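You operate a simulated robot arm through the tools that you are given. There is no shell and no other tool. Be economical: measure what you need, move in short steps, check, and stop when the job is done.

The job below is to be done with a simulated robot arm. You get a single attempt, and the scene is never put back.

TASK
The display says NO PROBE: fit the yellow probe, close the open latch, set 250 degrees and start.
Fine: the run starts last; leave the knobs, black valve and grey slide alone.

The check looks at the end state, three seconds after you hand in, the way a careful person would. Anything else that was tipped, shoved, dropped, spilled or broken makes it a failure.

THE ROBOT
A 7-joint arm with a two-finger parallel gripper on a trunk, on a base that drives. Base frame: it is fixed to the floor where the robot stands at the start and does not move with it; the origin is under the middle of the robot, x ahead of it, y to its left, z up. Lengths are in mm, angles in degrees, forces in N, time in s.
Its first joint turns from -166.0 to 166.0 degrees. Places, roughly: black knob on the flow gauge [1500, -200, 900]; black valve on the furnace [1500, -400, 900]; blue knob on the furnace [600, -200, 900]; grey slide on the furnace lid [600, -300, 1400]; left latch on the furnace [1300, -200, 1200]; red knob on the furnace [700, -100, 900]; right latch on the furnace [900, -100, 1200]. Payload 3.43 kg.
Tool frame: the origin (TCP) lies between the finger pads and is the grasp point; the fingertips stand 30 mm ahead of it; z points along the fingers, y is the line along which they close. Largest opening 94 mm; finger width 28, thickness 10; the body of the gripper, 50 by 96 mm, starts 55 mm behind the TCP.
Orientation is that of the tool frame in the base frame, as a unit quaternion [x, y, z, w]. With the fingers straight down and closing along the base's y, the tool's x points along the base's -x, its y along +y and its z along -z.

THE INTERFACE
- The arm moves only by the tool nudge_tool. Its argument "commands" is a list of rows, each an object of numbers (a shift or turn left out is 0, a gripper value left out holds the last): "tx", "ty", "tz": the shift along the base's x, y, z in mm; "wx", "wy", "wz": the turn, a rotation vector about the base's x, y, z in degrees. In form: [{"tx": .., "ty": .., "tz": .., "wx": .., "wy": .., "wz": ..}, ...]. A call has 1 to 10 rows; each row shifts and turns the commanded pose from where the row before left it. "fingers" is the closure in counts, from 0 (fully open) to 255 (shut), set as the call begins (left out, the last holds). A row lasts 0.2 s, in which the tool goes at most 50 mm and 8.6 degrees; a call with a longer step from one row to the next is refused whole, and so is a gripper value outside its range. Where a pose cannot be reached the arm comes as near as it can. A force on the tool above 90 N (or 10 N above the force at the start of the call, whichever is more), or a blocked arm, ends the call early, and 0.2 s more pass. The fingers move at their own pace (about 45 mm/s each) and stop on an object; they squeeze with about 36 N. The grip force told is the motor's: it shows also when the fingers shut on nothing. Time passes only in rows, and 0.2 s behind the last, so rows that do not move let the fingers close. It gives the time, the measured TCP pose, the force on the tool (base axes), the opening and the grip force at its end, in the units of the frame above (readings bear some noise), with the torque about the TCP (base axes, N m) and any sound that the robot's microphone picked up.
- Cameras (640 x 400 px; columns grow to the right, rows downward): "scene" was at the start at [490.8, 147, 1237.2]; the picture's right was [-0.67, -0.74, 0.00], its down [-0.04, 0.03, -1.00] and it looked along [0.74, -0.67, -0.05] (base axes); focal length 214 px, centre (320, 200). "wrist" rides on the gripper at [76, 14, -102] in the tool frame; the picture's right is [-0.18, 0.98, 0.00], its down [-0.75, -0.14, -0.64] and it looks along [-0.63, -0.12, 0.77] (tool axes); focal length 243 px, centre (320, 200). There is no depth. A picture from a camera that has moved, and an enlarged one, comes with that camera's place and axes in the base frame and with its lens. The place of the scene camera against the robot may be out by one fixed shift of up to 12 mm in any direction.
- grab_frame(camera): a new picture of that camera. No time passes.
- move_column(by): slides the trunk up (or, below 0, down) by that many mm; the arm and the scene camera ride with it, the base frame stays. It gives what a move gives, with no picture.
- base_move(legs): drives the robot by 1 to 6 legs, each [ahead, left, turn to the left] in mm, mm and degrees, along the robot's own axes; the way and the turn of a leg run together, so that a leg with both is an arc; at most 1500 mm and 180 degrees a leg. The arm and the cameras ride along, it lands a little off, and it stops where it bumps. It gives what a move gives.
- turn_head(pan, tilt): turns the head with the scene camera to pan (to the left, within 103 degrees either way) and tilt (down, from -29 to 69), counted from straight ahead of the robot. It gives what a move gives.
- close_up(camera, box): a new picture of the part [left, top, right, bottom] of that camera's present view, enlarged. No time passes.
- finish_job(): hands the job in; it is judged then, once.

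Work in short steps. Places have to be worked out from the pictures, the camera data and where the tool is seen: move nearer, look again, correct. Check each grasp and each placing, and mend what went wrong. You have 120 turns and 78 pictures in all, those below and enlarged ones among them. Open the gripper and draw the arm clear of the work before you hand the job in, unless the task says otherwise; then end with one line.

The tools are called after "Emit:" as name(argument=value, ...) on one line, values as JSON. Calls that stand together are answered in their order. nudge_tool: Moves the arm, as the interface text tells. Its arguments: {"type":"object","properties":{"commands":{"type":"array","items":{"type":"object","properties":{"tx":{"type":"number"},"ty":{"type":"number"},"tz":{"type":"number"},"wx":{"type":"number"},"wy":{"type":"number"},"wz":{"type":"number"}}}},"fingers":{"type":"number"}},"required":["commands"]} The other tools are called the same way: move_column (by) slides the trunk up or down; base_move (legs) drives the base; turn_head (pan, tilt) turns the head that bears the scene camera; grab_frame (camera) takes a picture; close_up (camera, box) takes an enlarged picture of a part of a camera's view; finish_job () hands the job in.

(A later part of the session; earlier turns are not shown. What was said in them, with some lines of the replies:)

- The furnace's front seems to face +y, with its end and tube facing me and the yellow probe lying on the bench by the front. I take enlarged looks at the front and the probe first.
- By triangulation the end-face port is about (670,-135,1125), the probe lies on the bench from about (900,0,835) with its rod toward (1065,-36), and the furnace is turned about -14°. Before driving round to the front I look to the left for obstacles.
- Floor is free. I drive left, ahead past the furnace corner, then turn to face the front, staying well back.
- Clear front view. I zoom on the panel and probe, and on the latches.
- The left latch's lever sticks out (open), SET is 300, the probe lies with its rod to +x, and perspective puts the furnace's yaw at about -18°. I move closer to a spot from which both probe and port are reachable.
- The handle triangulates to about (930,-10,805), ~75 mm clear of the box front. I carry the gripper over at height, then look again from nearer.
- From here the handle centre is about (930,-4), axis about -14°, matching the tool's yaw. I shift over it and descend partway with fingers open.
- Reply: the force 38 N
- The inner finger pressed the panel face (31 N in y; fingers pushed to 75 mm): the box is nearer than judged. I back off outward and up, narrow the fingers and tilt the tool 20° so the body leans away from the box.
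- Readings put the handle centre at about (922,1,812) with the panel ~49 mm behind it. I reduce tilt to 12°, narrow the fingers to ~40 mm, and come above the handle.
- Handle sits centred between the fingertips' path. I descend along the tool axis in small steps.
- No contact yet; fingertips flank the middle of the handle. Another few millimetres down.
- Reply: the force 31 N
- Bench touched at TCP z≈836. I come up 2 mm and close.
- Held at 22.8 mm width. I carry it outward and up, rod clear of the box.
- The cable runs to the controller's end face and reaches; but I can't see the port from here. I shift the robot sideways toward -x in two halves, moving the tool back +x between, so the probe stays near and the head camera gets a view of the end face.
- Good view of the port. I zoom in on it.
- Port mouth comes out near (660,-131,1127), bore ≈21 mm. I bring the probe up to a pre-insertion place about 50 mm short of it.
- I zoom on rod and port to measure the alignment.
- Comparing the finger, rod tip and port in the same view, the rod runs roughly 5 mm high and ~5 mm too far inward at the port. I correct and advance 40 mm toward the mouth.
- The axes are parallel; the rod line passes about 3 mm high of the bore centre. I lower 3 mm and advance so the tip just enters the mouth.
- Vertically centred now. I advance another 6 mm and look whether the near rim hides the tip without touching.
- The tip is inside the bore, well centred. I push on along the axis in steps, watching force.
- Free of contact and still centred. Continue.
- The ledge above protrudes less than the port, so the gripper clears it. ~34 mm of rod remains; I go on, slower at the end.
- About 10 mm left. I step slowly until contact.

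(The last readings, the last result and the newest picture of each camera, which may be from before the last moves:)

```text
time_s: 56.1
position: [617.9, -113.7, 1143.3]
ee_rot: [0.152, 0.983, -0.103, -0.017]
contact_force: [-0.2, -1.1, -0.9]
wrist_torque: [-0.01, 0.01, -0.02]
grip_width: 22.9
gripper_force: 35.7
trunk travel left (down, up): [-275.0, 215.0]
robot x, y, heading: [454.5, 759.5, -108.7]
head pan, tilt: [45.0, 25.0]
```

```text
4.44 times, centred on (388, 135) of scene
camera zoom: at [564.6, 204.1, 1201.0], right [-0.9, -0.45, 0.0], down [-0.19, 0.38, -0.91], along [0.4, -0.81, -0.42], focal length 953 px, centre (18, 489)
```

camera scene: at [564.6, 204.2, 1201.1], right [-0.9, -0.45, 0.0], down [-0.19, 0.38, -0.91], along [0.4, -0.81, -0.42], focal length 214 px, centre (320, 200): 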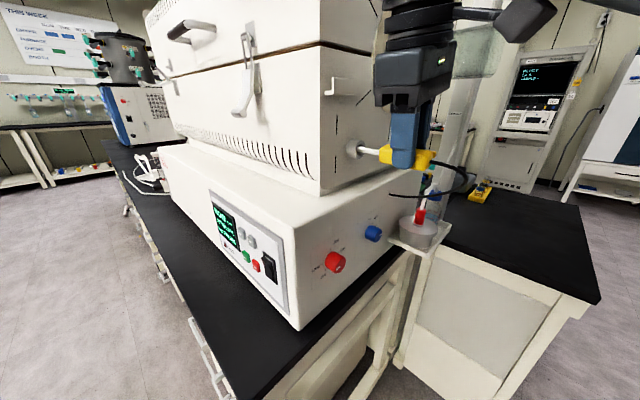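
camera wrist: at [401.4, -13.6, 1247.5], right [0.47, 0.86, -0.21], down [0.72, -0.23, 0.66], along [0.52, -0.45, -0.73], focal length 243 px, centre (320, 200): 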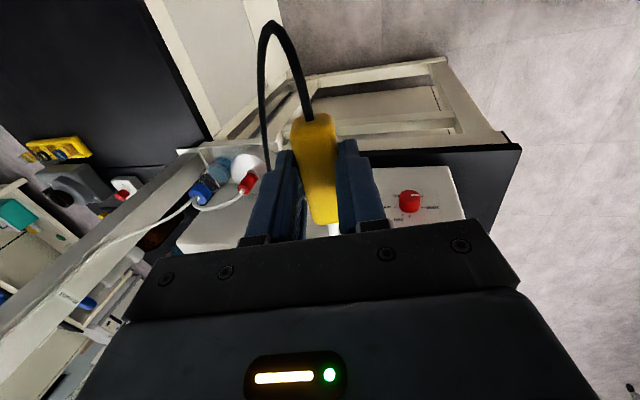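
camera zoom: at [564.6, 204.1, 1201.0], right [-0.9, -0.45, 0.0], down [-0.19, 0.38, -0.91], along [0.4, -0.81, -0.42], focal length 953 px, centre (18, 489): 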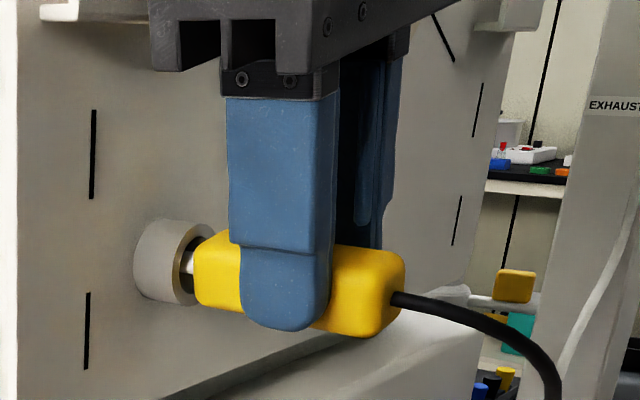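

A few millimetres gap remains. Two more small steps.

Emit:
nudge_tool(commands=[{"tx": 2.8, "ty": -0.9}, {}])

Emit:
nudge_tool(commands=[{"tx": 2.4, "ty": -0.8}, {}])

Emit:
close_up(camera="scene", box=[340, 120, 404, 170])

Emit:
close_up(camera="scene", box=[200, 180, 290, 290])

```text
time_s: 56.7
position: [619.5, -113.7, 1143.9]
ee_rot: [0.152, 0.983, -0.103, -0.017]
contact_force: [-0.1, -0.3, 0.0]
wrist_torque: [0.01, -0.01, 0.02]
grip_width: 22.7
gripper_force: 35.6
trunk travel left (down, up): [-275.0, 215.0]
robot x, y, heading: [454.4, 760.1, -108.6]
head pan, tilt: [45.0, 25.0]
```

```text
time_s: 57.3
position: [620.2, -114.3, 1142.9]
ee_rot: [0.153, 0.983, -0.104, -0.017]
contact_force: [-27.2, 25.1, -9.4]
wrist_torque: [-1.82, -1.52, 1.03]
grip_width: 22.9
gripper_force: 35.4
trunk travel left (down, up): [-275.0, 215.0]
robot x, y, heading: [452.5, 760.7, -108.8]
head pan, tilt: [45.0, 25.0]
```

```text
8.00 times, centred on (372, 145) of scene
camera zoom: at [563.4, 204.9, 1201.3], right [-0.9, -0.44, 0.0], down [-0.19, 0.38, -0.91], along [0.4, -0.81, -0.42], focal length 1716 px, centre (-96, 640)
```

zoom: 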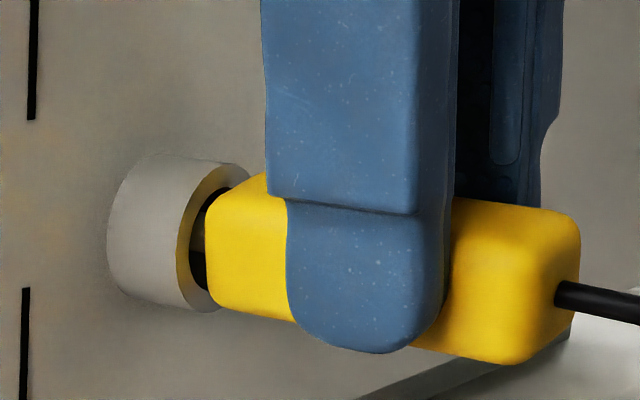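

```text
3.64 times, centred on (245, 235) of scene
camera zoom: at [563.4, 204.9, 1201.3], right [-0.9, -0.44, 0.0], down [-0.19, 0.38, -0.91], along [0.4, -0.81, -0.42], focal length 780 px, centre (593, 73)
```

zoom: 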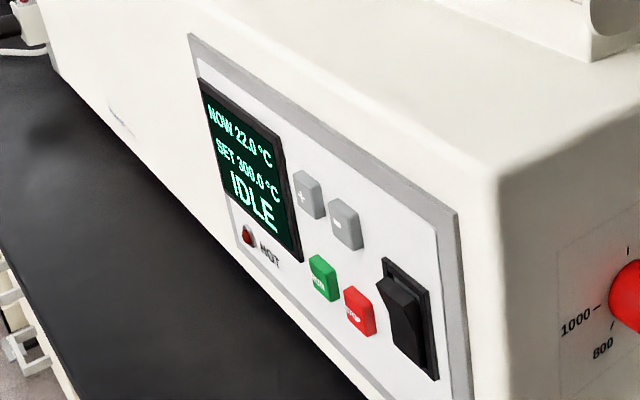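

The display now reads NOW 22.0 / IDLE, and the handle bears on the port: the probe is seated. I ease off a millimetre and open the fingers.

Emit:
nudge_tool(commands=[{"tx": -1.5, "ty": 0.5}, {}])

Emit:
nudge_tool(commands=[{}, {}, {}], fingers=165)

Emit:
close_up(camera="scene", box=[190, 60, 430, 290])

```text
time_s: 57.9
position: [620.8, -114.1, 1143.4]
ee_rot: [0.152, 0.983, -0.103, -0.018]
contact_force: [-20.3, 19.4, -10.4]
wrist_torque: [-1.36, -1.08, 0.8]
grip_width: 22.9
gripper_force: 36.0
trunk travel left (down, up): [-275.0, 215.0]
robot x, y, heading: [450.0, 760.3, -108.5]
head pan, tilt: [45.0, 25.0]
```

```text
time_s: 58.7
position: [619.6, -114.9, 1143.5]
ee_rot: [0.152, 0.983, -0.103, -0.017]
contact_force: [-21.0, 18.1, -10.4]
wrist_torque: [-1.22, -0.97, 0.75]
grip_width: 33.4
gripper_force: 0.0
trunk travel left (down, up): [-275.0, 215.0]
robot x, y, heading: [453.7, 762.7, -108.8]
head pan, tilt: [45.0, 25.0]
```

```text
1.74 times, centred on (310, 175) of scene
camera zoom: at [564.0, 204.5, 1201.3], right [-0.9, -0.45, 0.0], down [-0.19, 0.38, -0.91], along [0.4, -0.81, -0.42], focal length 373 px, centre (337, 244)
```

zoom: 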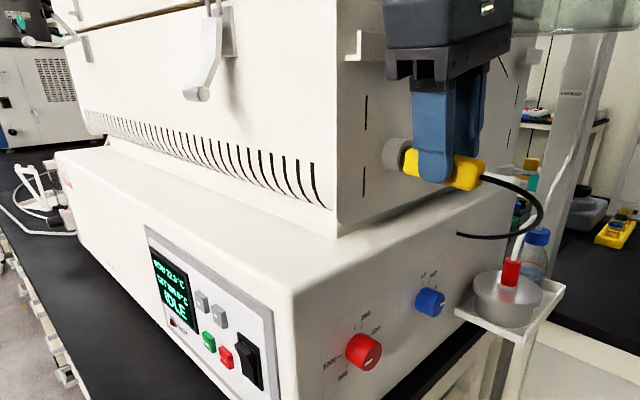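

The 20 N remains with fingers open, so the gripper body is brushing the ledge. I back straight off along the axis a few millimetres, then check.

Emit:
nudge_tool(commands=[{"tx": -2.9, "ty": 0.9}, {}])

Emit:
close_up(camera="scene", box=[310, 50, 470, 190])

```text
time_s: 59.3
position: [619.9, -114.7, 1144.2]
ee_rot: [0.152, 0.983, -0.104, -0.015]
contact_force: [0.4, 0.2, 0.3]
wrist_torque: [-0.02, -0.01, -0.01]
grip_width: 33.1
gripper_force: 0.1
trunk travel left (down, up): [-275.0, 215.0]
robot x, y, heading: [452.9, 762.0, -108.7]
head pan, tilt: [45.0, 25.0]
```

```text
2.86 times, centred on (390, 120) of scene
camera zoom: at [564.9, 204.0, 1201.1], right [-0.9, -0.45, 0.0], down [-0.19, 0.38, -0.91], along [0.4, -0.81, -0.42], focal length 613 px, centre (120, 429)
```

zoom: 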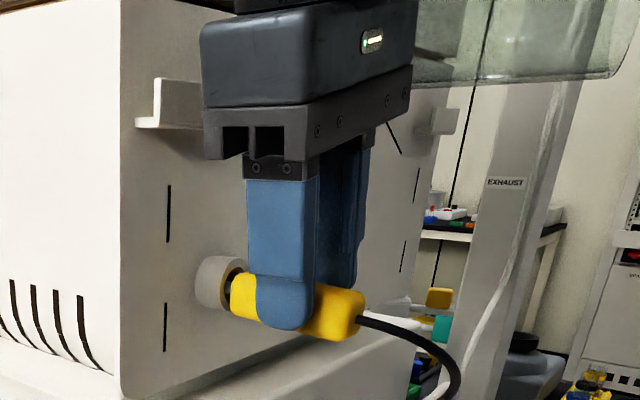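

Free again. I open a little wider, back off along the axis, then rise out.

Emit:
nudge_tool(commands=[{}, {"tx": -5, "ty": 1.6}, {"tx": -5, "ty": 1.6}, {"tx": -3, "ty": 1}], fingers=125)

Emit:
nudge_tool(commands=[{"tx": 1, "ty": 4, "tz": 20}, {"tx": 1, "ty": 5, "tz": 24}, {"tx": 1, "ty": 5, "tz": 24}, {"tx": -20, "ty": 8, "tz": 10}, {"tx": -40, "ty": 12}, {"tx": -40, "ty": 12}])

Emit:
close_up(camera="scene", box=[190, 90, 450, 290])

```text
time_s: 60.3
position: [604.7, -109.6, 1141.9]
ee_rot: [0.153, 0.983, -0.103, -0.017]
contact_force: [0.1, 0.3, 0.6]
wrist_torque: [-0.03, 0.0, 0.0]
grip_width: 47.8
gripper_force: 0.0
trunk travel left (down, up): [-275.0, 215.0]
robot x, y, heading: [452.6, 758.6, -108.8]
head pan, tilt: [45.0, 25.0]
```

```text
time_s: 61.7
position: [512.9, -65.4, 1220.5]
ee_rot: [0.151, 0.983, -0.103, -0.017]
contact_force: [0.8, 0.1, -0.6]
wrist_torque: [0.01, 0.02, 0.01]
grip_width: 48.0
gripper_force: 0.1
trunk travel left (down, up): [-275.0, 215.0]
robot x, y, heading: [452.9, 763.2, -108.6]
head pan, tilt: [45.0, 25.0]
```

```text
2.00 times, centred on (320, 190) of scene
camera zoom: at [565.8, 204.2, 1201.0], right [-0.9, -0.45, 0.0], down [-0.19, 0.38, -0.91], along [0.4, -0.81, -0.42], focal length 429 px, centre (320, 220)
```

zoom: 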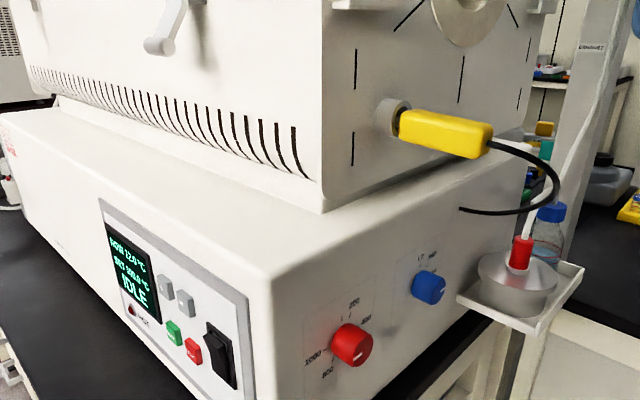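

The probe stays in and the display reads IDLE. I look closely at the seating.

Emit:
close_up(camera="scene", box=[340, 125, 420, 175])

```text
8.00 times, centred on (380, 150) of scene
camera zoom: at [565.8, 204.2, 1201.0], right [-0.9, -0.45, 0.0], down [-0.19, 0.38, -0.91], along [0.4, -0.81, -0.42], focal length 1716 px, centre (-160, 600)
```

zoom: 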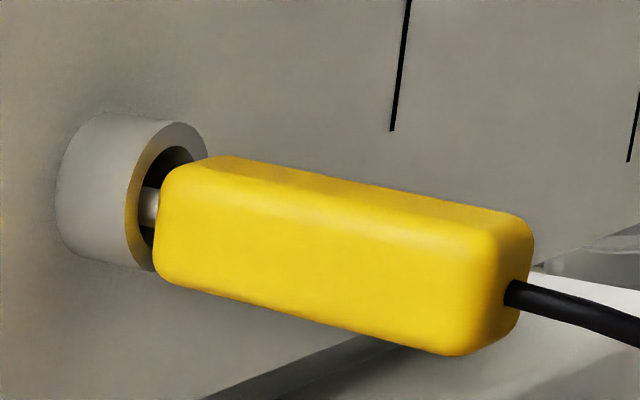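

There's still a ~3 mm gap. The gripper body had hit the ledge, so I re-grip 13 mm further back on the handle and push it home.

Emit:
nudge_tool(commands=[{"tx": 40, "ty": -12}, {"tx": 40, "ty": -12}, {"tx": 16, "ty": -7, "tz": -10}, {"tx": -1, "ty": -5, "tz": -24}, {"tx": -1, "ty": -5, "tz": -24}, {"tx": -1, "ty": -4, "tz": -20}, {}])

Emit:
close_up(camera="scene", box=[320, 90, 440, 180])

```text
time_s: 63.3
position: [603.1, -108.9, 1141.4]
ee_rot: [0.152, 0.983, -0.104, -0.017]
contact_force: [0.7, -0.7, -0.5]
wrist_torque: [0.01, 0.0, -0.01]
grip_width: 48.0
gripper_force: 0.0
trunk travel left (down, up): [-275.0, 215.0]
robot x, y, heading: [448.1, 759.3, -108.6]
head pan, tilt: [45.0, 25.0]
```

```text
4.44 times, centred on (380, 135) of scene
camera zoom: at [564.7, 204.2, 1201.1], right [-0.9, -0.45, 0.0], down [-0.19, 0.38, -0.91], along [0.4, -0.81, -0.42], focal length 953 px, centre (53, 489)
```

zoom: 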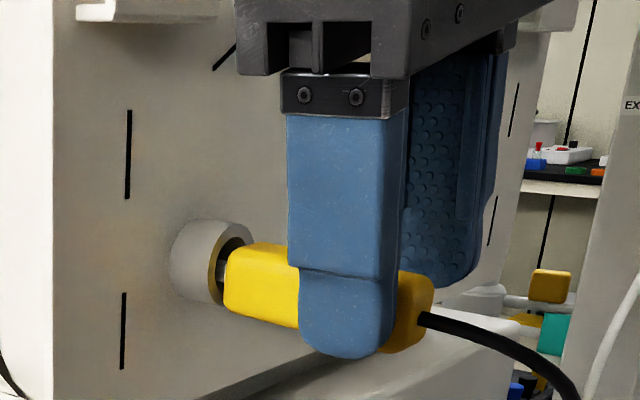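

Fingers straddle the rear half. I close and push gently.

Emit:
nudge_tool(commands=[{}, {}, {}, {}], fingers=255)

Emit:
nudge_tool(commands=[{"tx": 2.4, "ty": -0.8}, {}])

Emit:
nudge_tool(commands=[{"tx": 1.9, "ty": -0.6}, {}])

Emit:
close_up(camera="scene", box=[340, 120, 420, 170])

```text
time_s: 64.3
position: [602.7, -109.0, 1141.7]
ee_rot: [0.152, 0.983, -0.103, -0.017]
contact_force: [0.2, 0.9, -0.3]
wrist_torque: [-0.05, -0.08, -0.01]
grip_width: 22.9
gripper_force: 36.0
trunk travel left (down, up): [-275.0, 215.0]
robot x, y, heading: [452.8, 763.2, -108.6]
head pan, tilt: [45.0, 25.0]
```

```text
time_s: 64.9
position: [604.2, -109.8, 1142.7]
ee_rot: [0.152, 0.983, -0.103, -0.017]
contact_force: [-2.0, 1.9, -0.1]
wrist_torque: [0.09, 0.05, 0.05]
grip_width: 23.0
gripper_force: 35.4
trunk travel left (down, up): [-275.0, 215.0]
robot x, y, heading: [449.5, 762.7, -108.5]
head pan, tilt: [45.0, 25.0]
```

```text
time_s: 65.5
position: [604.7, -108.2, 1142.7]
ee_rot: [0.153, 0.983, -0.103, -0.018]
contact_force: [-15.0, 6.3, 0.1]
wrist_torque: [0.24, 0.53, 0.0]
grip_width: 22.9
gripper_force: 35.7
trunk travel left (down, up): [-275.0, 215.0]
robot x, y, heading: [453.1, 761.2, -108.7]
head pan, tilt: [45.0, 25.0]
```

```text
8.00 times, centred on (380, 145) of scene
camera zoom: at [563.9, 204.4, 1201.2], right [-0.9, -0.45, 0.0], down [-0.19, 0.38, -0.91], along [0.4, -0.81, -0.42], focal length 1716 px, centre (-160, 640)
```

zoom: 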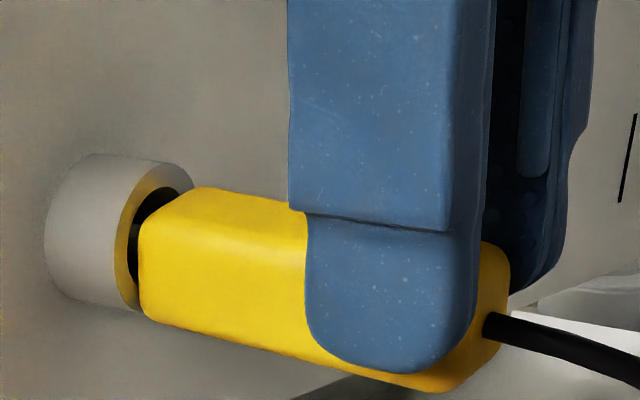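

Handle bears on the port (15 N along the axis) and no gap is left. I release and leave the same way.

Emit:
nudge_tool(commands=[{}, {}, {}, {"tx": -3, "ty": 1}], fingers=125)

Emit:
nudge_tool(commands=[{"tx": 1, "ty": 4, "tz": 20}, {"tx": 1, "ty": 5, "tz": 24}, {"tx": 1, "ty": 5, "tz": 24}, {"tx": -20, "ty": 8, "tz": 10}, {"tx": -40, "ty": 12}, {"tx": -40, "ty": 12}])

Emit:
close_up(camera="scene", box=[320, 110, 430, 180])

```text
time_s: 66.5
position: [602.5, -109.0, 1141.7]
ee_rot: [0.152, 0.983, -0.103, -0.016]
contact_force: [-0.3, 0.5, 0.1]
wrist_torque: [-0.01, 0.03, -0.01]
grip_width: 47.9
gripper_force: 0.1
trunk travel left (down, up): [-275.0, 215.0]
robot x, y, heading: [450.0, 762.7, -108.6]
head pan, tilt: [45.0, 25.0]
```

```text
time_s: 67.9
position: [506.9, -62.5, 1220.5]
ee_rot: [0.151, 0.983, -0.103, -0.017]
contact_force: [0.3, -0.4, 0.7]
wrist_torque: [0.01, 0.05, -0.01]
grip_width: 47.9
gripper_force: 0.1
trunk travel left (down, up): [-275.0, 215.0]
robot x, y, heading: [451.4, 758.4, -108.4]
head pan, tilt: [45.0, 25.0]
```

```text
5.71 times, centred on (375, 145) of scene
camera zoom: at [565.8, 204.2, 1201.0], right [-0.89, -0.45, 0.0], down [-0.19, 0.38, -0.91], along [0.4, -0.81, -0.42], focal length 1226 px, centre (6, 514)
```

zoom: 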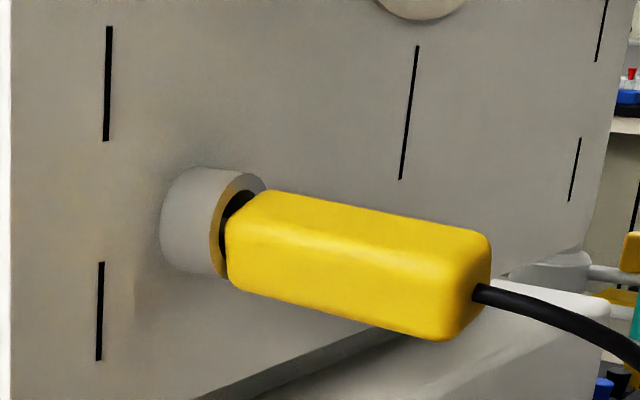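

The probe is seated flush. Now to the latch: I pull the arm in and up, back the robot off, and slide along the front to the left latch.

Emit:
nudge_tool(commands=[{"ty": 40}, {"ty": 45}, {"ty": 45, "tz": 20}, {"ty": 45, "tz": 30}, {"ty": 35, "tz": 30}], fingers=255)

Emit:
base_move(legs=[[-200, 0, 0], [0, 1044, 0]])

Emit:
turn_head(pan=-15, tilt=5)

Emit:
grab_frame(camera="scene")

```text
refused: row 4 steps farther than a row can; nothing moved
```

```text
time_s: 74.5
position: [1569.7, -203.4, 1221.0]
ee_rot: [0.148, 0.983, -0.103, -0.016]
contact_force: [0.6, -0.6, 0.9]
wrist_torque: [0.0, 0.03, -0.03]
grip_width: 47.7
gripper_force: 0.0
trunk travel left (down, up): [-275.0, 215.0]
robot x, y, heading: [1509.1, 624.3, -108.1]
head pan, tilt: [45.0, 25.0]
```

```text
time_s: 75.8
position: [1568.5, -202.3, 1220.0]
ee_rot: [0.147, 0.984, -0.103, -0.017]
contact_force: [-0.3, 0.5, -0.1]
wrist_torque: [0.04, 0.0, 0.0]
grip_width: 48.1
gripper_force: 0.1
trunk travel left (down, up): [-275.0, 215.0]
robot x, y, heading: [1509.5, 621.1, -108.2]
head pan, tilt: [-15.0, 5.0]
```

```text
33 pictures are left
camera scene: at [1534.9, 70.1, 1233.5], right [-0.84, 0.55, 0.0], down [0.05, 0.07, -1.0], along [-0.54, -0.83, -0.09], focal length 214 px, centre (320, 200)
```

scene: 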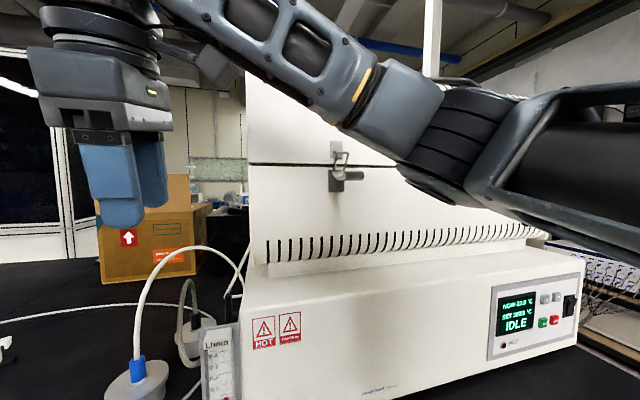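

That arm row was refused as too long while the drive still ran; the reading shows no contact and the tool is now beyond the furnace's left end. I check the latch and furnace closely.

Emit:
close_up(camera="scene", box=[230, 110, 430, 260])

```text
2.67 times, centred on (330, 185) of scene
camera zoom: at [1534.9, 70.1, 1233.5], right [-0.84, 0.55, 0.0], down [0.05, 0.07, -1.0], along [-0.54, -0.83, -0.09], focal length 572 px, centre (293, 240)
```

zoom: 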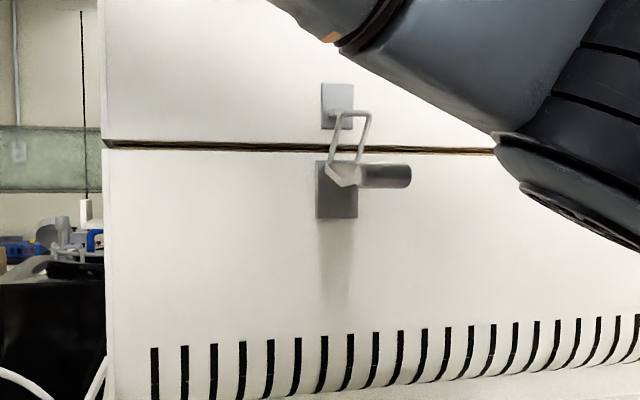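

The latch bail hangs on its hook; the lever stands out ~105 mm, end near (1316,-152,1232), from its plate at (1281,-258,1226). I pull the tool outward, shut the fingers, and tilt it toward the face while coming above the lever's outer side.

Emit:
nudge_tool(commands=[{"tx": 14, "ty": 42, "tz": 16}, {"tx": 14, "ty": 42, "tz": 16}, {"tx": 14, "ty": 42, "tz": 16}, {"tx": -45, "ty": 6, "tz": 8, "wx": -7.2, "wy": 2.4}, {"tx": -45, "ty": 6, "tz": 8, "wx": -7.2, "wy": 2.4}, {"tx": -45, "ty": 6, "tz": 8, "wx": -7.2, "wy": 2.4}, {"tx": -45, "ty": 6, "tz": 8, "wx": -7.2, "wy": 2.4}, {"tx": -45, "ty": 6, "tz": 8, "wx": -7.2, "wy": 2.4}, {"tx": -45, "ty": 6, "tz": 8}, {}], fingers=255)

Emit:
grab_frame(camera="scene")

```text
time_s: 78.0
position: [1342.1, -41.4, 1315.3]
ee_rot: [0.134, 0.896, -0.417, -0.071]
contact_force: [-0.1, -0.3, 0.3]
wrist_torque: [0.05, 0.02, -0.01]
grip_width: 0.0
gripper_force: 33.1
trunk travel left (down, up): [-275.0, 215.0]
robot x, y, heading: [1513.5, 622.1, -107.9]
head pan, tilt: [-15.0, 5.0]
```

```text
31 pictures are left
camera scene: at [1534.8, 70.1, 1233.5], right [-0.84, 0.55, 0.0], down [0.05, 0.07, -1.0], along [-0.54, -0.83, -0.09], focal length 214 px, centre (320, 200)
```

scene: 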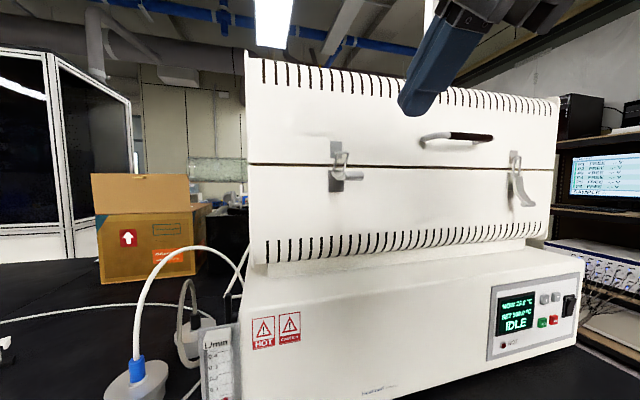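

The predicted and seen fingertip agree within a pixel, so my lever position should hold. I come just above the lever's outer part.

Emit:
nudge_tool(commands=[{"tx": -10, "ty": -38}, {"tx": -9, "ty": -38, "tz": -11}, {"tx": -9, "ty": -38, "tz": -20}, {}])

Emit:
close_up(camera="scene", box=[280, 80, 480, 230])

```text
time_s: 79.0
position: [1313.8, -157.9, 1285.5]
ee_rot: [0.134, 0.897, -0.416, -0.07]
contact_force: [0.5, -0.2, -0.5]
wrist_torque: [0.06, 0.0, -0.01]
grip_width: 0.0
gripper_force: 32.8
trunk travel left (down, up): [-275.0, 215.0]
robot x, y, heading: [1510.1, 623.3, -108.1]
head pan, tilt: [-15.0, 5.0]
```

```text
2.67 times, centred on (380, 155) of scene
camera zoom: at [1534.9, 70.3, 1233.6], right [-0.84, 0.55, 0.0], down [0.05, 0.07, -1.0], along [-0.54, -0.83, -0.09], focal length 572 px, centre (160, 320)
```

zoom: 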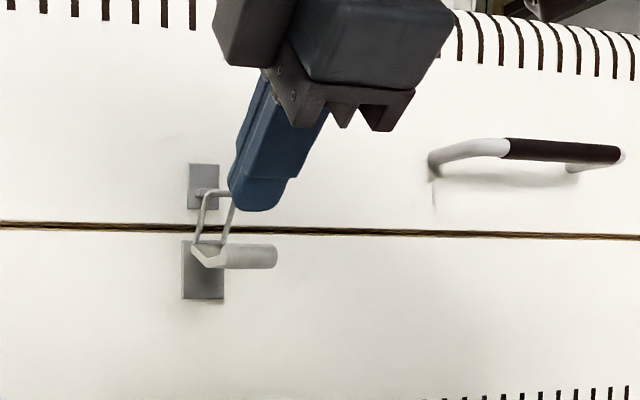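

Tip is above the lever's outer part. I press down in small arc steps, checking force.

Emit:
nudge_tool(commands=[{"ty": -1.5, "tz": -12}, {"tz": -10}, {"tz": -8}, {"tz": -8}, {}])

```text
time_s: 80.2
position: [1314.2, -156.6, 1248.0]
ee_rot: [0.134, 0.896, -0.417, -0.07]
contact_force: [0.0, 0.2, 0.8]
wrist_torque: [-0.03, -0.01, 0.01]
grip_width: 0.0
gripper_force: 32.8
trunk travel left (down, up): [-275.0, 215.0]
robot x, y, heading: [1510.6, 616.1, -108.1]
head pan, tilt: [-15.0, 5.0]
```

Emit:
close_up(camera="scene", box=[300, 110, 440, 220])

```text
3.64 times, centred on (370, 165) of scene
camera zoom: at [1534.8, 70.2, 1233.5], right [-0.84, 0.55, 0.0], down [0.05, 0.07, -1.0], along [-0.54, -0.83, -0.09], focal length 780 px, centre (138, 327)
```

zoom: 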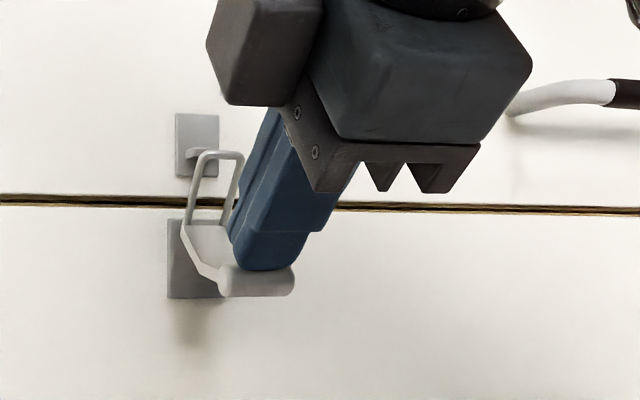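

The lever follows with little force. I carry on round the arc.

Emit:
nudge_tool(commands=[{"tx": -0.3, "ty": -1, "tz": -14}, {"tx": -1.2, "ty": -3.8, "tz": -15}, {"tx": -2.2, "ty": -6.7, "tz": -14}, {"tx": -3.4, "ty": -10.5, "tz": -12}, {"tx": -4.3, "ty": -13.3, "tz": -9}, {}])

Emit:
close_up(camera="scene", box=[300, 110, 440, 220])

```text
time_s: 81.6
position: [1304.4, -186.5, 1187.4]
ee_rot: [0.132, 0.895, -0.42, -0.07]
contact_force: [20.2, 77.8, 35.4]
wrist_torque: [0.0, 0.17, -0.28]
grip_width: 0.0
gripper_force: 32.6
trunk travel left (down, up): [-275.0, 215.0]
robot x, y, heading: [1508.8, 623.5, -108.1]
head pan, tilt: [-15.0, 5.0]
```

```text
3.64 times, centred on (370, 165) of scene
camera zoom: at [1535.9, 74.4, 1235.7], right [-0.84, 0.55, 0.0], down [0.05, 0.07, -1.0], along [-0.54, -0.83, -0.08], focal length 780 px, centre (138, 327)
```

zoom: 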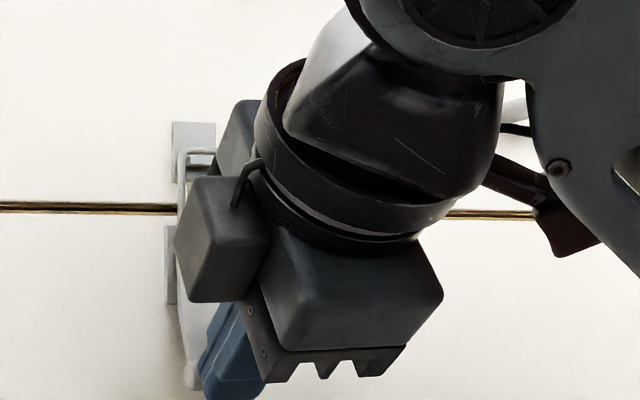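

The lever hangs down and resists with ~80 N outward. I back off outward and see whether it stays.

Emit:
nudge_tool(commands=[{"tx": 8, "ty": 24}, {"tx": 14, "ty": 44}, {"tx": 14, "ty": 44}, {"tx": 45}, {"tx": 45}, {"tx": 45}])

Emit:
close_up(camera="scene", box=[290, 110, 450, 220])

```text
time_s: 83.0
position: [1471.1, -77.6, 1184.0]
ee_rot: [0.135, 0.896, -0.417, -0.07]
contact_force: [-0.9, 0.1, -0.2]
wrist_torque: [-0.01, -0.02, 0.05]
grip_width: 0.0
gripper_force: 33.2
trunk travel left (down, up): [-275.0, 215.0]
robot x, y, heading: [1510.6, 621.1, -108.2]
head pan, tilt: [-15.0, 5.0]
```

```text
3.64 times, centred on (370, 165) of scene
camera zoom: at [1533.6, 70.3, 1233.5], right [-0.84, 0.55, 0.0], down [0.05, 0.07, -1.0], along [-0.55, -0.83, -0.09], focal length 780 px, centre (138, 327)
```

zoom: 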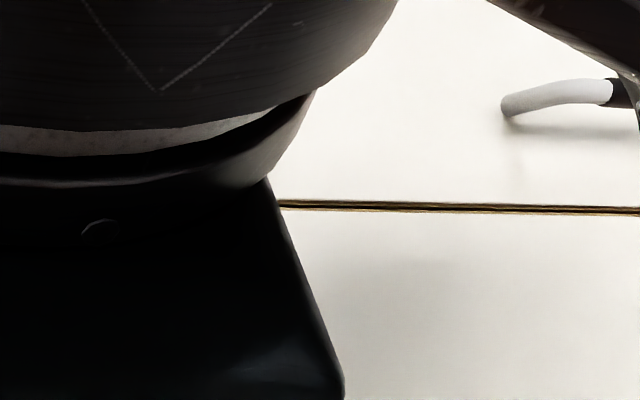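

The arm blocks the camera; I return to the earlier clear stance.

Emit:
nudge_tool(commands=[{"tx": -25, "ty": 7, "tz": 35}, {"tx": -30, "ty": 8, "tz": 35}, {"tx": -30, "ty": 8, "tz": 30}, {"tx": -30, "ty": 8, "tz": 30}])

Emit:
close_up(camera="scene", box=[230, 60, 580, 280])

```text
time_s: 84.0
position: [1358.2, -44.9, 1313.8]
ee_rot: [0.133, 0.897, -0.415, -0.071]
contact_force: [0.0, -0.5, 0.0]
wrist_torque: [-0.01, 0.06, -0.02]
grip_width: 0.1
gripper_force: 33.2
trunk travel left (down, up): [-275.0, 215.0]
robot x, y, heading: [1513.2, 622.0, -108.0]
head pan, tilt: [-15.0, 5.0]
```

```text
1.82 times, centred on (405, 170) of scene
camera zoom: at [1535.4, 69.9, 1233.4], right [-0.84, 0.55, 0.0], down [0.05, 0.07, -1.0], along [-0.54, -0.83, -0.09], focal length 390 px, centre (166, 254)
```

zoom: 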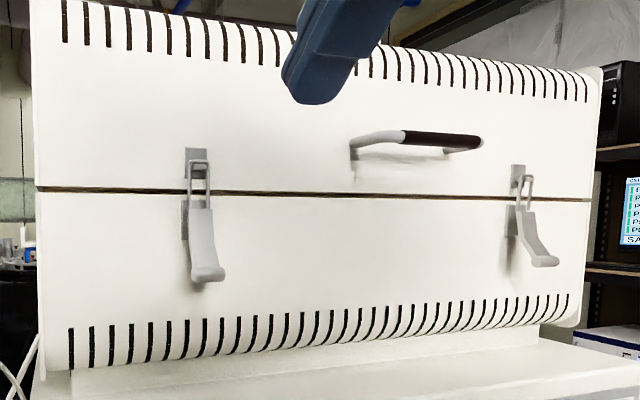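

Left latch is closed just like the right. Now the panel: by projection "−" is near (824,-18,963), "+" near (860,-29,963), RUN near (860,-29,910). I slide the robot right along the front.

Emit:
base_move(legs=[[0, -456, 0]])

Emit:
turn_head(pan=-35, tilt=35)

Emit:
nudge_tool(commands=[{"tx": -10, "tz": -40}, {"tx": -10, "tz": -45, "wx": -6.4, "wy": 2.1}, {"tx": -10, "tz": -45, "wx": -6.4, "wy": 2.1}, {"tx": -10, "tz": -45, "wx": -6.4, "wy": 2.1}, {"tz": -45}, {"tz": -45}, {}])

Emit:
grab_frame(camera="scene")

```text
time_s: 86.7
position: [932.4, 94.1, 1313.6]
ee_rot: [0.134, 0.896, -0.417, -0.071]
contact_force: [-0.2, 0.5, 0.0]
wrist_torque: [-0.01, 0.01, -0.01]
grip_width: 0.0
gripper_force: 32.7
trunk travel left (down, up): [-275.0, 215.0]
robot x, y, heading: [1085.8, 758.0, -108.2]
head pan, tilt: [-15.0, 5.0]
```

```text
time_s: 87.7
position: [932.4, 93.9, 1314.1]
ee_rot: [0.133, 0.896, -0.417, -0.071]
contact_force: [-0.7, -0.1, -0.3]
wrist_torque: [0.04, 0.01, 0.0]
grip_width: 0.4
gripper_force: 32.6
trunk travel left (down, up): [-275.0, 215.0]
robot x, y, heading: [1084.5, 760.4, -107.9]
head pan, tilt: [-35.0, 35.0]
```

```text
time_s: 89.3
position: [880.5, -4.6, 1097.1]
ee_rot: [0.121, 0.809, -0.567, -0.096]
contact_force: [0.3, 0.1, -0.6]
wrist_torque: [-0.02, 0.02, 0.04]
grip_width: 0.0
gripper_force: 33.0
out of reach, approached as far as the arm can: row 2, 3, 4, 5, 6
trunk travel left (down, up): [-275.0, 215.0]
robot x, y, heading: [1085.4, 761.6, -108.1]
head pan, tilt: [-35.0, 35.0]
```

```text
25 pictures are left
camera scene: at [1089.5, 233.2, 1185.3], right [-0.6, 0.8, 0.0], down [0.46, 0.34, -0.82], along [-0.65, -0.49, -0.57], focal length 214 px, centre (320, 200)
```

scene: 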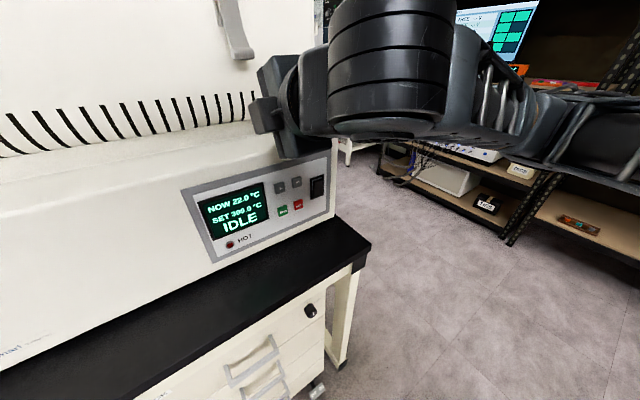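

The tilted pose is out of reach this close (the arm folded); no contact made. I draw outward with less tilt, then back the base off and lower the trunk.

Emit:
nudge_tool(commands=[{"tx": 10, "ty": 35, "tz": 20, "wx": 6.4, "wy": -2.1}, {"tx": 10, "ty": 35, "tz": 20, "wx": 6.4, "wy": -2.1}, {"tx": 5, "ty": 20, "tz": 10, "wx": 6.4, "wy": -2.1}, {}])

Emit:
base_move(legs=[[-130, 0, 0]])

Emit:
move_column(by=-180)

```text
time_s: 90.3
position: [898.3, 51.9, 1155.2]
ee_rot: [0.134, 0.897, -0.416, -0.071]
contact_force: [0.4, -0.2, 1.1]
wrist_torque: [0.04, -0.02, -0.02]
grip_width: 0.0
gripper_force: 33.0
out of reach, approached as far as the arm can: row 1, 2
trunk travel left (down, up): [-275.0, 215.0]
robot x, y, heading: [1085.1, 760.7, -108.3]
head pan, tilt: [-35.0, 35.0]
```

```text
time_s: 91.5
position: [939.1, 176.0, 1153.0]
ee_rot: [0.133, 0.896, -0.417, -0.07]
contact_force: [0.4, 0.8, 0.0]
wrist_torque: [0.03, -0.03, 0.03]
grip_width: 0.0
gripper_force: 33.3
trunk travel left (down, up): [-275.0, 215.0]
robot x, y, heading: [1123.7, 888.8, -108.4]
head pan, tilt: [-35.0, 35.0]
```

```text
time_s: 93.5
position: [939.1, 176.8, 974.1]
ee_rot: [0.134, 0.896, -0.417, -0.071]
contact_force: [0.5, 0.4, 0.9]
wrist_torque: [0.03, -0.02, -0.03]
grip_width: 0.0
gripper_force: 33.3
trunk travel left (down, up): [-95.0, 395.0]
robot x, y, heading: [1125.3, 887.6, -108.1]
head pan, tilt: [-35.0, 35.0]
```

Now I tilt 20° more and shift toward a place in front of the "−" button, still 100 mm out.

Emit:
nudge_tool(commands=[{"tx": -20, "ty": -10, "wx": -6.4, "wy": 2.1}, {"tx": -20, "ty": -15, "wx": -6.4, "wy": 2.1}, {"tx": -20, "ty": -15, "wx": -6.4, "wy": 2.1}, {"tx": -15, "ty": -20}, {}])

Emit:
grab_frame(camera="scene")

```text
time_s: 94.8
position: [862.7, 113.7, 974.4]
ee_rot: [0.12, 0.809, -0.567, -0.097]
contact_force: [0.1, 0.4, 0.1]
wrist_torque: [-0.01, -0.01, -0.03]
grip_width: 0.0
gripper_force: 33.7
out of reach, approached as far as the arm can: row 1
trunk travel left (down, up): [-95.0, 395.0]
robot x, y, heading: [1128.3, 886.0, -107.9]
head pan, tilt: [-35.0, 35.0]
```

```text
24 pictures are left
camera scene: at [1130.6, 358.5, 1005.3], right [-0.6, 0.8, 0.0], down [0.46, 0.35, -0.82], along [-0.65, -0.49, -0.57], focal length 214 px, centre (320, 200)
```

scene: 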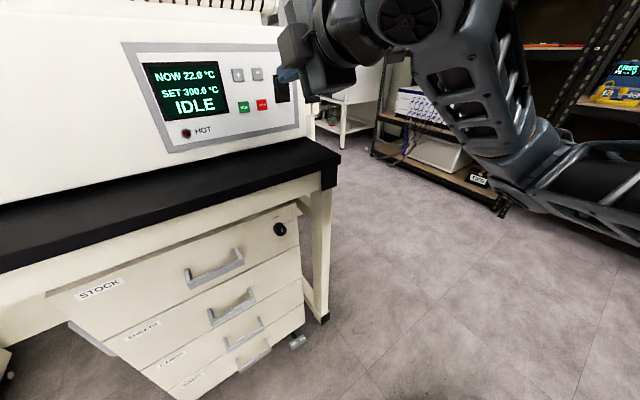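

Reachable now, with buttons and fingertip both in view. I zoom to measure them.

Emit:
close_up(camera="scene", box=[210, 40, 330, 120])

```text
5.00 times, centred on (270, 80) of scene
camera zoom: at [1130.6, 358.5, 1005.3], right [-0.6, 0.8, 0.0], down [0.46, 0.35, -0.82], along [-0.65, -0.49, -0.57], focal length 1072 px, centre (570, 800)
```

zoom: 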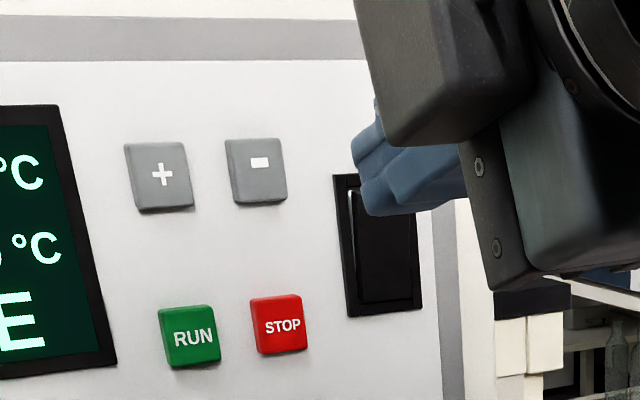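

Triangulated: "−" (823,-23,960), "+" (859,-34,960), RUN (859,-34,903). I come to about 40 mm in front of "−".

Emit:
nudge_tool(commands=[{"tx": -9, "ty": -36, "tz": -5}, {"tx": -10, "ty": -36, "tz": -6}, {}])

Emit:
close_up(camera="scene", box=[210, 40, 330, 120])

```text
time_s: 95.5
position: [844.1, 39.5, 964.4]
ee_rot: [0.121, 0.809, -0.567, -0.096]
contact_force: [0.7, 1.1, 0.0]
wrist_torque: [0.01, 0.04, -0.03]
grip_width: 0.0
gripper_force: 33.5
trunk travel left (down, up): [-95.0, 395.0]
robot x, y, heading: [1122.8, 886.5, -108.0]
head pan, tilt: [-35.0, 35.0]
```

```text
5.00 times, centred on (270, 80) of scene
camera zoom: at [1130.6, 358.5, 1005.3], right [-0.6, 0.8, 0.0], down [0.46, 0.35, -0.82], along [-0.65, -0.49, -0.57], focal length 1072 px, centre (570, 800)
```

zoom: 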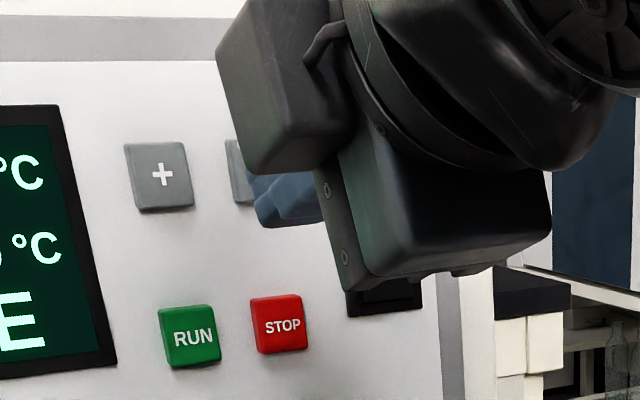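

Alignment matches the prediction. I advance toward "−", gently at the end.

Emit:
nudge_tool(commands=[{"tx": -4.6, "ty": -14}, {"tx": -3.1, "ty": -9.5}, {}])

Emit:
nudge_tool(commands=[{"tx": -1.2, "ty": -3.8}, {}])

Emit:
close_up(camera="scene", box=[130, 40, 330, 150])

```text
time_s: 96.3
position: [836.5, 16.9, 965.3]
ee_rot: [0.12, 0.809, -0.567, -0.096]
contact_force: [0.7, 0.0, 0.5]
wrist_torque: [0.01, 0.04, 0.01]
grip_width: 0.0
gripper_force: 32.6
trunk travel left (down, up): [-95.0, 395.0]
robot x, y, heading: [1127.1, 888.7, -107.8]
head pan, tilt: [-35.0, 35.0]
```

```text
time_s: 97.0
position: [836.9, 13.9, 965.5]
ee_rot: [0.12, 0.809, -0.567, -0.096]
contact_force: [0.4, -1.2, 0.9]
wrist_torque: [0.01, 0.04, -0.02]
grip_width: 0.0
gripper_force: 32.8
trunk travel left (down, up): [-95.0, 395.0]
robot x, y, heading: [1121.3, 887.6, -107.8]
head pan, tilt: [-35.0, 35.0]
```

```text
3.20 times, centred on (230, 95) of scene
camera zoom: at [1130.6, 358.5, 1005.3], right [-0.6, 0.8, 0.0], down [0.46, 0.35, -0.82], along [-0.65, -0.49, -0.57], focal length 686 px, centre (608, 536)
```

zoom: 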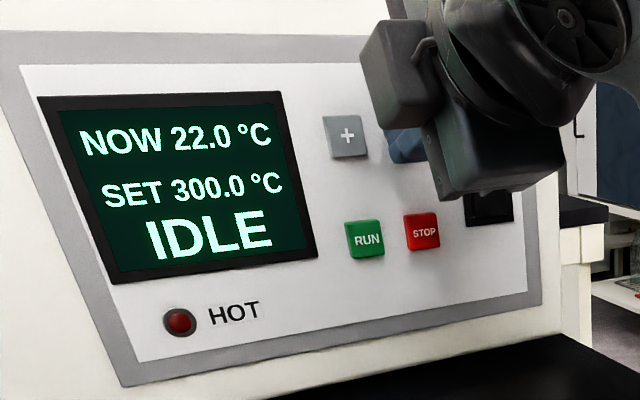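

About 7 mm to go. I step in 3 mm increments, listening for a click.

Emit:
nudge_tool(commands=[{"tx": -0.9, "ty": -2.9}, {}])

Emit:
nudge_tool(commands=[{"tx": -0.9, "ty": -2.9}, {}])

Emit:
nudge_tool(commands=[{"tx": -0.6, "ty": -1.9}, {}])

```text
time_s: 97.5
position: [835.4, 10.7, 964.7]
ee_rot: [0.121, 0.809, -0.567, -0.096]
contact_force: [-0.2, 0.4, 0.2]
wrist_torque: [-0.02, -0.02, -0.02]
grip_width: 0.0
gripper_force: 33.2
trunk travel left (down, up): [-95.0, 395.0]
robot x, y, heading: [1123.9, 890.5, -108.1]
head pan, tilt: [-35.0, 35.0]
```

```text
time_s: 98.2
position: [836.0, 8.2, 964.9]
ee_rot: [0.12, 0.81, -0.567, -0.095]
contact_force: [0.7, 0.5, -1.1]
wrist_torque: [0.0, 0.0, -0.01]
grip_width: 0.0
gripper_force: 32.8
trunk travel left (down, up): [-95.0, 395.0]
robot x, y, heading: [1121.4, 883.8, -108.0]
head pan, tilt: [-35.0, 35.0]
```

```text
time_s: 98.8
position: [833.5, 7.5, 963.5]
ee_rot: [0.12, 0.809, -0.567, -0.096]
contact_force: [1.1, 1.3, -0.4]
wrist_torque: [0.06, 0.02, -0.03]
grip_width: 0.0
gripper_force: 33.2
trunk travel left (down, up): [-95.0, 395.0]
robot x, y, heading: [1122.3, 887.7, -107.7]
head pan, tilt: [-35.0, 35.0]
heard: click
```

A click. I draw back 7 mm and read the display.

Emit:
nudge_tool(commands=[{"tx": 2.2, "ty": 6.6}, {}])

Emit:
close_up(camera="scene", box=[130, 40, 330, 150])

```text
time_s: 99.3
position: [836.3, 13.0, 964.9]
ee_rot: [0.12, 0.809, -0.568, -0.096]
contact_force: [-0.4, 0.5, 0.4]
wrist_torque: [0.01, -0.05, 0.01]
grip_width: 0.1
gripper_force: 32.9
trunk travel left (down, up): [-95.0, 395.0]
robot x, y, heading: [1124.0, 883.7, -108.0]
head pan, tilt: [-35.0, 35.0]
```

```text
3.20 times, centred on (230, 95) of scene
camera zoom: at [1130.6, 358.5, 1005.3], right [-0.6, 0.8, 0.0], down [0.46, 0.35, -0.82], along [-0.65, -0.49, -0.57], focal length 686 px, centre (608, 536)
```

zoom: 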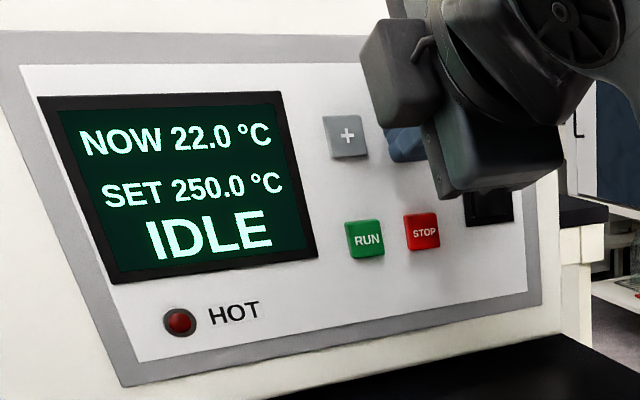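

SET 250.0 with one press. Now I back out and go in front of RUN.

Emit:
nudge_tool(commands=[{"tx": 8, "ty": 25}, {"tx": 18, "ty": -6, "tz": -28}, {"tx": 18, "ty": -6, "tz": -29}, {}])

Emit:
close_up(camera="scene", box=[170, 40, 330, 150])

```text
time_s: 100.3
position: [881.2, 27.5, 908.3]
ee_rot: [0.121, 0.809, -0.567, -0.097]
contact_force: [0.9, -0.3, 0.0]
wrist_torque: [0.02, -0.02, 0.01]
grip_width: 0.0
gripper_force: 32.6
trunk travel left (down, up): [-95.0, 395.0]
robot x, y, heading: [1125.8, 885.7, -108.0]
head pan, tilt: [-35.0, 35.0]
```

```text
3.64 times, centred on (250, 95) of scene
camera zoom: at [1130.6, 358.5, 1005.3], right [-0.6, 0.8, 0.0], down [0.46, 0.35, -0.82], along [-0.65, -0.49, -0.57], focal length 780 px, centre (574, 582)
```

zoom: 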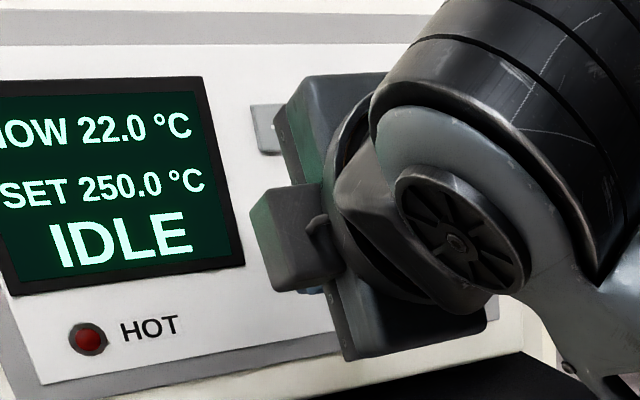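

Probe in, latch shut, 250 set; RUN is the last. The tip lies in line with RUN; I advance and press until the click.

Emit:
nudge_tool(commands=[{"tx": -4, "ty": -12.4}, {"tx": -3.4, "ty": -10.4}, {}])

Emit:
nudge_tool(commands=[{"tx": -0.9, "ty": -2.9}, {}])

Emit:
nudge_tool(commands=[{"tx": -0.9, "ty": -2.9}, {}])

```text
time_s: 101.2
position: [872.7, 5.0, 908.5]
ee_rot: [0.121, 0.809, -0.567, -0.096]
contact_force: [-0.1, -0.1, 0.4]
wrist_torque: [-0.02, 0.01, 0.0]
grip_width: 0.0
gripper_force: 32.6
trunk travel left (down, up): [-95.0, 395.0]
robot x, y, heading: [1124.2, 886.4, -107.8]
head pan, tilt: [-35.0, 35.0]
```

```text
time_s: 101.8
position: [871.3, 0.0, 907.9]
ee_rot: [0.12, 0.809, -0.567, -0.096]
contact_force: [0.3, -0.3, -0.3]
wrist_torque: [0.01, -0.02, 0.0]
grip_width: 0.0
gripper_force: 33.2
trunk travel left (down, up): [-95.0, 395.0]
robot x, y, heading: [1123.7, 883.8, -108.2]
head pan, tilt: [-35.0, 35.0]
```

```text
time_s: 102.3
position: [869.3, -1.8, 909.3]
ee_rot: [0.12, 0.809, -0.567, -0.096]
contact_force: [-0.5, 0.2, 0.0]
wrist_torque: [0.0, -0.02, -0.01]
grip_width: 0.0
gripper_force: 33.0
trunk travel left (down, up): [-95.0, 395.0]
robot x, y, heading: [1126.1, 886.1, -108.0]
head pan, tilt: [-35.0, 35.0]
```

No click yet; another couple of millimetres.

Emit:
nudge_tool(commands=[{"tx": -0.8, "ty": -2.4}, {}])

```text
time_s: 103.0
position: [871.0, -5.6, 908.3]
ee_rot: [0.119, 0.809, -0.568, -0.096]
contact_force: [0.8, 1.1, 0.4]
wrist_torque: [-0.03, 0.01, -0.05]
grip_width: 0.0
gripper_force: 33.1
trunk travel left (down, up): [-95.0, 395.0]
robot x, y, heading: [1126.5, 877.7, -108.0]
head pan, tilt: [-35.0, 35.0]
```

Emit:
nudge_tool(commands=[{"tx": -0.6, "ty": -1.9}, {}])

```text
time_s: 103.5
position: [869.6, -6.1, 908.5]
ee_rot: [0.12, 0.809, -0.567, -0.096]
contact_force: [0.7, 1.1, 0.6]
wrist_torque: [0.01, 0.02, -0.01]
grip_width: 0.0
gripper_force: 32.9
trunk travel left (down, up): [-95.0, 395.0]
robot x, y, heading: [1125.5, 884.1, -108.2]
head pan, tilt: [-35.0, 35.0]
heard: click
```

Click. I withdraw straight out and read the display.

Emit:
nudge_tool(commands=[{"tx": 3, "ty": 9.5}, {"tx": 12, "ty": 38}, {"tx": 14, "ty": 44}, {"tx": 14, "ty": 44}, {}])

Emit:
grab_frame(camera="scene")

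```text
time_s: 104.8
position: [912.4, 123.0, 907.2]
ee_rot: [0.121, 0.809, -0.567, -0.097]
contact_force: [0.0, 0.1, -0.8]
wrist_torque: [-0.02, 0.0, 0.04]
grip_width: 0.0
gripper_force: 32.8
out of reach, approached as far as the arm can: row 4
trunk travel left (down, up): [-95.0, 395.0]
robot x, y, heading: [1125.6, 886.0, -107.9]
head pan, tilt: [-35.0, 35.0]
```

```text
18 pictures are left
camera scene: at [1130.6, 358.4, 1005.3], right [-0.6, 0.8, 0.0], down [0.46, 0.35, -0.82], along [-0.65, -0.49, -0.57], focal length 214 px, centre (320, 200)
```

scene: 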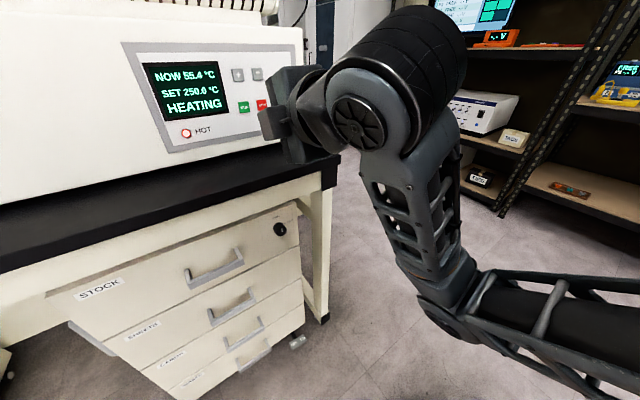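

HEATING with SET 250. I back the base off, open the gripper and take a last look at latches and probe.

Emit:
base_move(legs=[[-350, 0, 0]])

Emit:
nudge_tool(commands=[{}, {}, {}, {}, {}], fingers=0)

Emit:
turn_head(pan=-15, tilt=0)

Emit:
grab_frame(camera="scene")

```text
time_s: 107.0
position: [1020.5, 454.1, 906.1]
ee_rot: [0.12, 0.81, -0.567, -0.095]
contact_force: [0.0, 0.3, -0.3]
wrist_torque: [0.0, -0.02, 0.02]
grip_width: 0.0
gripper_force: 33.5
trunk travel left (down, up): [-95.0, 395.0]
robot x, y, heading: [1232.6, 1220.3, -108.0]
head pan, tilt: [-35.0, 35.0]
```

```text
time_s: 108.2
position: [1019.5, 454.7, 906.2]
ee_rot: [0.12, 0.809, -0.567, -0.096]
contact_force: [0.2, 0.1, 0.1]
wrist_torque: [-0.01, -0.01, 0.01]
grip_width: 94.2
gripper_force: 0.1
trunk travel left (down, up): [-95.0, 395.0]
robot x, y, heading: [1233.8, 1216.4, -107.8]
head pan, tilt: [-35.0, 35.0]
```

```text
time_s: 109.2
position: [1020.2, 454.7, 905.8]
ee_rot: [0.12, 0.809, -0.567, -0.096]
contact_force: [0.6, 0.2, -0.2]
wrist_torque: [0.02, -0.01, -0.01]
grip_width: 93.9
gripper_force: 0.1
trunk travel left (down, up): [-95.0, 395.0]
robot x, y, heading: [1235.3, 1214.3, -108.1]
head pan, tilt: [-15.0, 0.0]
```

```text
17 pictures are left
camera scene: at [1260.0, 667.9, 1061.4], right [-0.84, 0.54, 0.0], down [0.0, 0.0, -1.0], along [-0.54, -0.84, 0.0], focal length 214 px, centre (320, 200)
```

scene: 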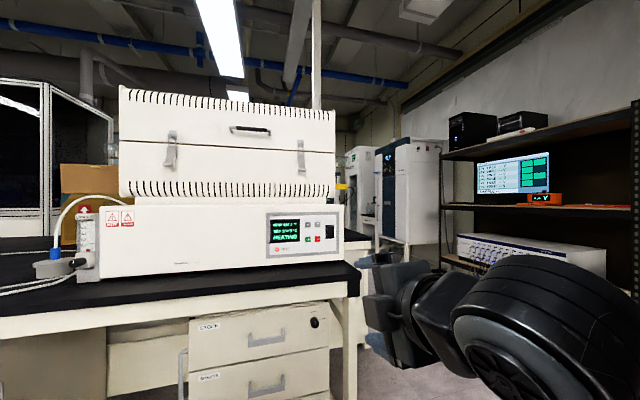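

Emit:
close_up(camera="scene", box=[100, 80, 370, 280])

```text
2.00 times, centred on (235, 180) of scene
camera zoom: at [1260.0, 667.9, 1061.4], right [-0.84, 0.54, 0.0], down [0.0, 0.0, -1.0], along [-0.54, -0.84, 0.0], focal length 429 px, centre (490, 240)
```

zoom: 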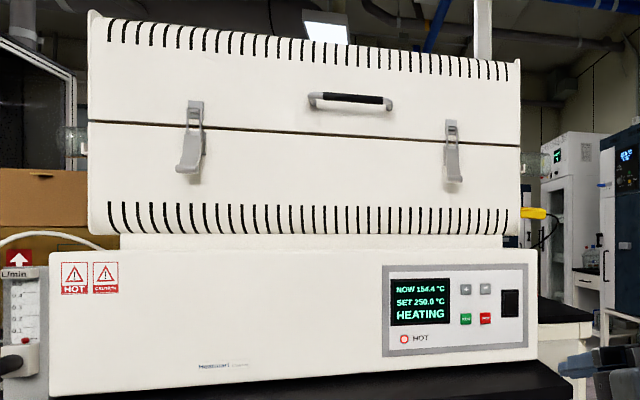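

Both latches are closed, the probe is in and reading, SET is 250.0 and the furnace is heating. The arm is clear with the gripper open, so I hand in.

Emit:
finish_job()

```text
The job is handed in.
```

The probe is fitted, the left latch is closed, the setpoint is 250.0 °C, and the run was started last: the display shows HEATING.
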